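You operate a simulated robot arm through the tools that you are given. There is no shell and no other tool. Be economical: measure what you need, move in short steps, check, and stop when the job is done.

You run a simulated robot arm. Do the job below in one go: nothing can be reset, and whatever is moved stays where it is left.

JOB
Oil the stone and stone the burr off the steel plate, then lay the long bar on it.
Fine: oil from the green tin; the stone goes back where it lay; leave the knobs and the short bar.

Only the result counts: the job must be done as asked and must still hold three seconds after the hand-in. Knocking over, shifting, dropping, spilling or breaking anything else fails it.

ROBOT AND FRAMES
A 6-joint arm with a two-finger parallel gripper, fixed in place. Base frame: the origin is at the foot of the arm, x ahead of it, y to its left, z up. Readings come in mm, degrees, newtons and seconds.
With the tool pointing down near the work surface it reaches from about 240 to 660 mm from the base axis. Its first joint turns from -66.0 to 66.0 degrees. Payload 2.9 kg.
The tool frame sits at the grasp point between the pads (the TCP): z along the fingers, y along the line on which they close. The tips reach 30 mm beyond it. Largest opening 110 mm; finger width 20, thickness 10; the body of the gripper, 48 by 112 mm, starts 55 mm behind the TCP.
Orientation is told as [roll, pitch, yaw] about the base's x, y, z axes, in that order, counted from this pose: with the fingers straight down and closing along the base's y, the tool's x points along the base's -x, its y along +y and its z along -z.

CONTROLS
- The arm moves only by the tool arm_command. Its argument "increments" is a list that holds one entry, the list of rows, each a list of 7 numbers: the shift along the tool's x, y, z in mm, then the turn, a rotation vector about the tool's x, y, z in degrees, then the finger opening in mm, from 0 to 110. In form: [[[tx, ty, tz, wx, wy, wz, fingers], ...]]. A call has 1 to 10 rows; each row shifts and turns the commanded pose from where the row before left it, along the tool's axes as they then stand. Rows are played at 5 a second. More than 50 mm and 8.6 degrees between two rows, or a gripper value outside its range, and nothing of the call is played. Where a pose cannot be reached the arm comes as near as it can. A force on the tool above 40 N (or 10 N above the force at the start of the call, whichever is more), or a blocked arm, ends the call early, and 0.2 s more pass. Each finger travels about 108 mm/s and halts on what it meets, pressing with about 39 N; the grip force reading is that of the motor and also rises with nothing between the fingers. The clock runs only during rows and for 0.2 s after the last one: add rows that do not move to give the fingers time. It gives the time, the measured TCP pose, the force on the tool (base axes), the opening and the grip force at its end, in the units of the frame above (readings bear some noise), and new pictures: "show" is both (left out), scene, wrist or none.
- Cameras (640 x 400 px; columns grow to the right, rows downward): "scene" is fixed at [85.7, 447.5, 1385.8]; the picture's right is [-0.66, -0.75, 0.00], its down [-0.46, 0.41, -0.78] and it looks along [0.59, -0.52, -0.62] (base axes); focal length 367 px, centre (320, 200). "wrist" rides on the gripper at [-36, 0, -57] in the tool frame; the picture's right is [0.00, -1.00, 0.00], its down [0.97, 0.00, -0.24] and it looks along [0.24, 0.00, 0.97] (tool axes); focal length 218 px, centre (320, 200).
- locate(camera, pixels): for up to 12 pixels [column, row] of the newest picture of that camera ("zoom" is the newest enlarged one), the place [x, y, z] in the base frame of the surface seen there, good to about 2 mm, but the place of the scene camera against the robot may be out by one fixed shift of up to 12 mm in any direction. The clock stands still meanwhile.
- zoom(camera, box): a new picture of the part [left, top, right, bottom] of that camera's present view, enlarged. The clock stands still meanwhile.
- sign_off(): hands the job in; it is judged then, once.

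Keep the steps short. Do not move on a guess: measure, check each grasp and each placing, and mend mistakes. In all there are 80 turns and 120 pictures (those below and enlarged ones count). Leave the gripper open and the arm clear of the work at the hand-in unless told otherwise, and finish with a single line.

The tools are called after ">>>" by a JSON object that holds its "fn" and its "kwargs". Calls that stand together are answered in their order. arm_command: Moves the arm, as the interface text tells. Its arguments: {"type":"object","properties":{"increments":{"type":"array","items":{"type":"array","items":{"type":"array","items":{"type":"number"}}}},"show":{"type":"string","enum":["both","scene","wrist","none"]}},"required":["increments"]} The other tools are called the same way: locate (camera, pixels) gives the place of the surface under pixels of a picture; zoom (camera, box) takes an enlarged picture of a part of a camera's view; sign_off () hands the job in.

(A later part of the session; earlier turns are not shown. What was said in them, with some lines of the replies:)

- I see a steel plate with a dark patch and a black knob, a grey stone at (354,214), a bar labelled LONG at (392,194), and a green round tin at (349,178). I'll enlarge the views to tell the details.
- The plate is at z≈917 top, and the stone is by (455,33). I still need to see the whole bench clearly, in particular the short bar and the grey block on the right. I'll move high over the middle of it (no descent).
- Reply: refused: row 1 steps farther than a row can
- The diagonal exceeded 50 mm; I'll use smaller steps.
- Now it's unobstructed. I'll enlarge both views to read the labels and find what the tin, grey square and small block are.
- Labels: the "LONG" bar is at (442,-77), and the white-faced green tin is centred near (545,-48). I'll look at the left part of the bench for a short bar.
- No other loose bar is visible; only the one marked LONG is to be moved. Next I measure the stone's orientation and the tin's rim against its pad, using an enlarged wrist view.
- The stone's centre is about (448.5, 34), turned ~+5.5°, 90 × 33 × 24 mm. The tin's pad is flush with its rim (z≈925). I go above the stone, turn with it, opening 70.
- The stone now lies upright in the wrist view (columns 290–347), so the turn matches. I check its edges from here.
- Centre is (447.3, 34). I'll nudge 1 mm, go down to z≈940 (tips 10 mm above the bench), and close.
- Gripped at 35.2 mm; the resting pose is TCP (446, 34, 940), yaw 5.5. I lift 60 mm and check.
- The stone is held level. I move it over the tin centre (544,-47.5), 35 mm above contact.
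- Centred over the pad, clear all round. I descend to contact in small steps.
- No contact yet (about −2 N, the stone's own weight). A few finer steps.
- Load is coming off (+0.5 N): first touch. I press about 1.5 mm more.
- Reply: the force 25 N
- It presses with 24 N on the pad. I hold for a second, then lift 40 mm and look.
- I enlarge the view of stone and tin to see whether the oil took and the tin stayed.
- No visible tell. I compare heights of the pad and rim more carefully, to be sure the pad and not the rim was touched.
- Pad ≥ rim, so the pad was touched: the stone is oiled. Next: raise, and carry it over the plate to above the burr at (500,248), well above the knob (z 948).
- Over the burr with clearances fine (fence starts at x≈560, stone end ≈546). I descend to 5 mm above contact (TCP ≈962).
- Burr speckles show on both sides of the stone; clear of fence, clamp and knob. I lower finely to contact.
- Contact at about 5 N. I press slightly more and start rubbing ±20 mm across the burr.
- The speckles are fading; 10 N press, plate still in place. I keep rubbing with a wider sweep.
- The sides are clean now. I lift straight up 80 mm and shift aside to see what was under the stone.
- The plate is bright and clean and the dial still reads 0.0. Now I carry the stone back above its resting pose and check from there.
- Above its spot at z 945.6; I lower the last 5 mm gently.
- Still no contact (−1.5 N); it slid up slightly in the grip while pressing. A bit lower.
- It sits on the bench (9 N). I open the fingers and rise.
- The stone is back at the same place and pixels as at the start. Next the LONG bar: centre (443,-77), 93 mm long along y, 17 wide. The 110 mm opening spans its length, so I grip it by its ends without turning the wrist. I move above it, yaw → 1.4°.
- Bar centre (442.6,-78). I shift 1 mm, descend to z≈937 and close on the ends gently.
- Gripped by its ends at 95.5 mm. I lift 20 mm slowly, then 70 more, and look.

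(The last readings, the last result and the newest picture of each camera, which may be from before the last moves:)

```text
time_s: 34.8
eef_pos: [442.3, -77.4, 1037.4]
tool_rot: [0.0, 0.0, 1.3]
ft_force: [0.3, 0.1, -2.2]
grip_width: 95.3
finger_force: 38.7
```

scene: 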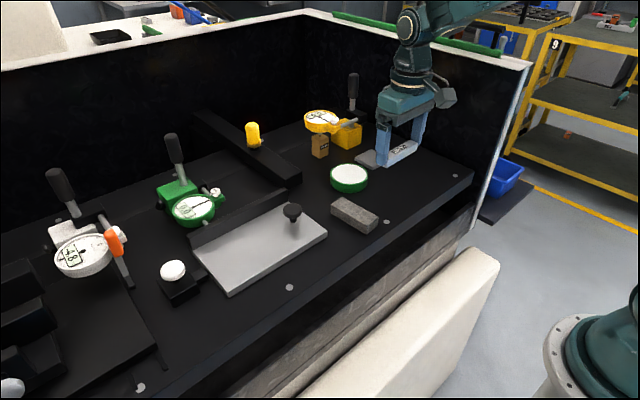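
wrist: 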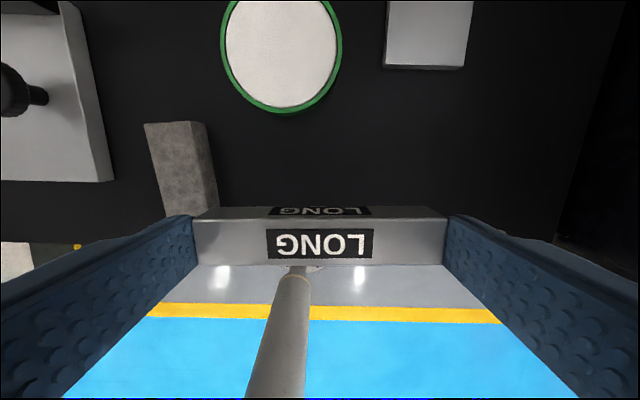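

Held firmly and level. I carry it to above the plate at (500,230), between knob and clamp.

>>> {"fn": "arm_command", "kwargs": {"increments": [[[-9.3, 43.7, 0, 0, 0, 0, 84], [-9.3, 43.7, 0, 0, 0, 0, 84], [-9.3, 43.7, 0, 0, 0, 0, 84], [-9.3, 43.7, 0, 0, 0, 0, 84], [-9.3, 43.7, 0, 0, 0, 0, 84], [-9.3, 43.7, 0, 0, 0, 0, 84], [-9.3, 43.7, 0, 0, 0, 0, 84], [0, 0, 35, 0, 0, 0, 84], [0, 0, 0, 0, 0, 0, 84]]]}}

```text
time_s: 36.8
eef_pos: [501.3, 230.9, 1001.8]
tool_rot: [0.0, 0.0, 1.3]
ft_force: [-0.5, 0.0, -2.3]
grip_width: 95.5
finger_force: 39.0
```

scene: 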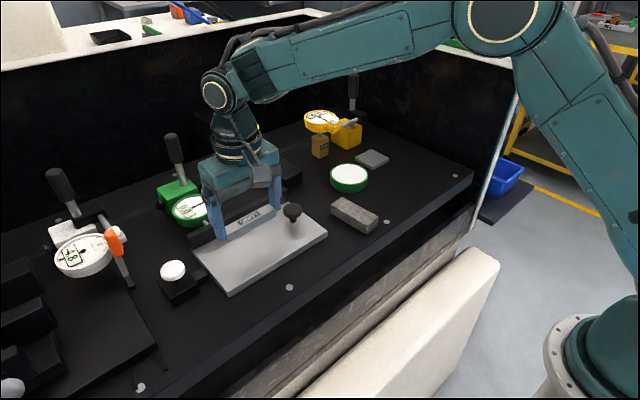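
wrist: 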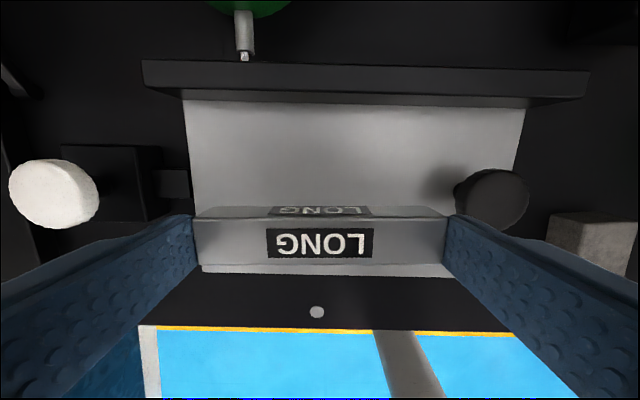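

Clear of the knob and clamp. I descend to about 5 mm above contact (954), then finely.

>>> {"fn": "arm_command", "kwargs": {"increments": [[[0, 0, 30, 0, 0, 0, 84], [0, 0, 12, 0, 0, 0, 84], [0, 0, 2, 0, 0, 0, 84], [0, 0, 1.5, 0, 0, 0, 84], [0, 0, 1, 0, 0, 0, 84], [0, 0, 0, 0, 0, 0, 84]]], "show": "none"}}

```text
time_s: 38.2
eef_pos: [499.4, 229.3, 955.9]
tool_rot: [-0.1, 0.0, 1.4]
ft_force: [0.6, 0.0, -2.5]
grip_width: 95.9
finger_force: 39.0
```

>>> {"fn": "arm_command", "kwargs": {"increments": [[[0, 0, 0.6, 0, 0, 0, 84], [0, 0, 0.6, 0, 0, 0, 84], [0, 0, 0.6, 0, 0, 0, 84], [0, 0, 0, 0, 0, 0, 84]]], "show": "none"}}

```text
time_s: 39.2
eef_pos: [501.2, 229.4, 954.0]
tool_rot: [0.1, 0.0, 1.4]
ft_force: [-0.7, -1.2, -1.5]
grip_width: 95.6
finger_force: 39.4
```

Still about −1.5 N; a little more.

>>> {"fn": "arm_command", "kwargs": {"increments": [[[0, 0, 0.4, 0, 0, 0, 84], [0, 0, 0.4, 0, 0, 0, 84], [0, 0, 0, 0, 0, 0, 84]]], "show": "none"}}

```text
time_s: 40.0
eef_pos: [500.7, 229.1, 953.3]
tool_rot: [0.0, 0.0, 1.5]
ft_force: [-4.1, 0.1, 8.7]
grip_width: 95.2
finger_force: 39.3
```

The bar is down on the plate (9 N). I open to 110 and rise straight up.

>>> {"fn": "arm_command", "kwargs": {"increments": [[[0, 0, 0, 0, 0, 0, 100], [0, 0, 0, 0, 0, 0, 110], [0, 0, 0, 0, 0, 0, 110], [0, 0, -20, 0, 0, 0, 110], [0, 0, -40, 0, 0, 0, 110], [0, 0, -45, 0, 0, 0, 110], [0, 0, -45, 0, 0, 0, 110], [0, 0, 0, 0, 0, 0, 110]]]}}

>>> {"fn": "zoom", "kwargs": {"camera": "wrist", "box": [160, 60, 480, 260]}}

>>> {"fn": "zoom", "kwargs": {"camera": "scene", "box": [150, 130, 420, 300]}}

```text
time_s: 41.8
eef_pos: [501.1, 229.6, 1103.1]
tool_rot: [0.0, 0.0, 1.3]
ft_force: [0.2, 0.3, -0.2]
grip_width: 109.9
finger_force: 0.0
```

scene: 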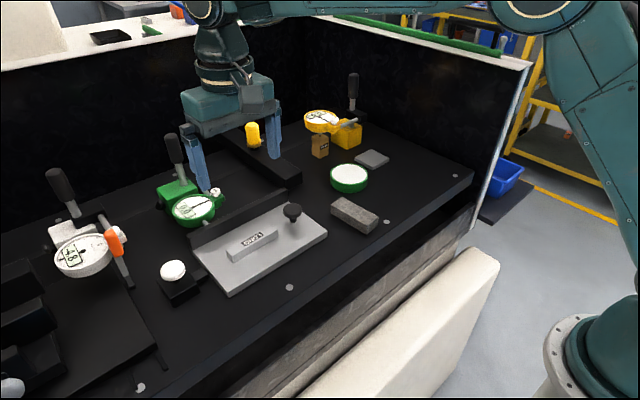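
wrist: 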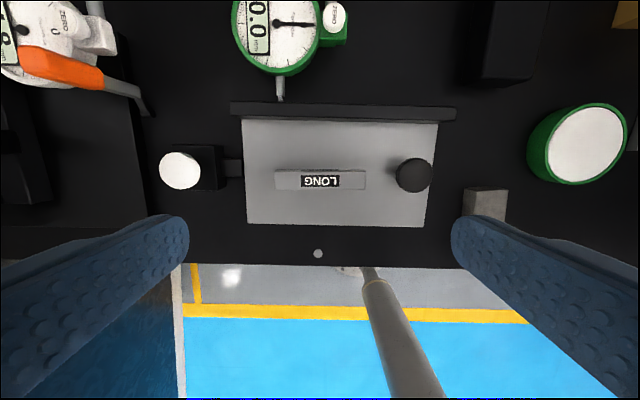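

```text
2.00 times, centred on (320, 160) of wrist
```

zoom: 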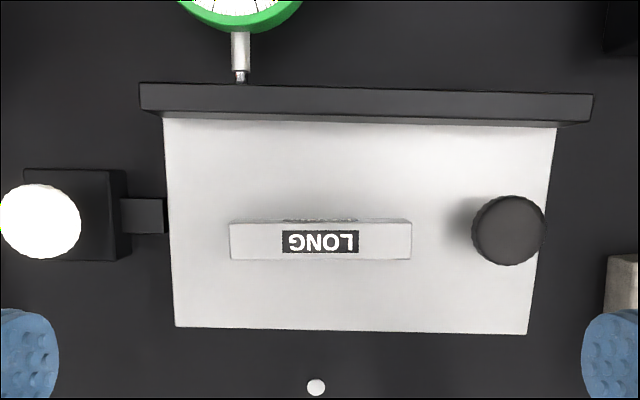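

```text
2.35 times, centred on (285, 215) of scene
```

zoom: 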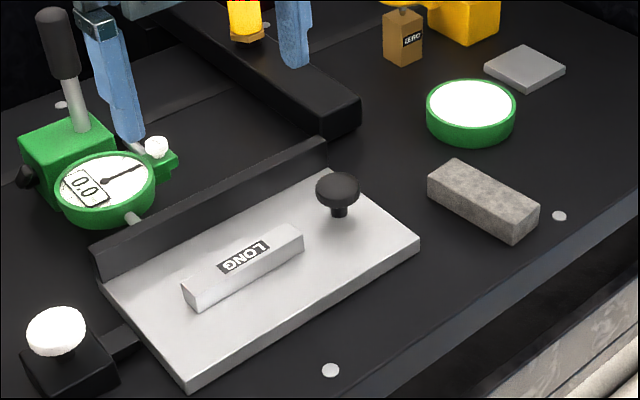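

The bar lies flat on the clean plate and the stone is back in place. The tin, knobs and dials look undisturbed, and the gripper is open and 150 mm above the work. I hand in.

>>> {"fn": "sign_off", "kwargs": {}}

```text
The job is handed in.
```

I oiled the stone from the green tin, stoned the burr off the plate, put the stone back where it lay and laid the LONG bar flat on the plate; I never saw a bar marked short, and moved nothing else.
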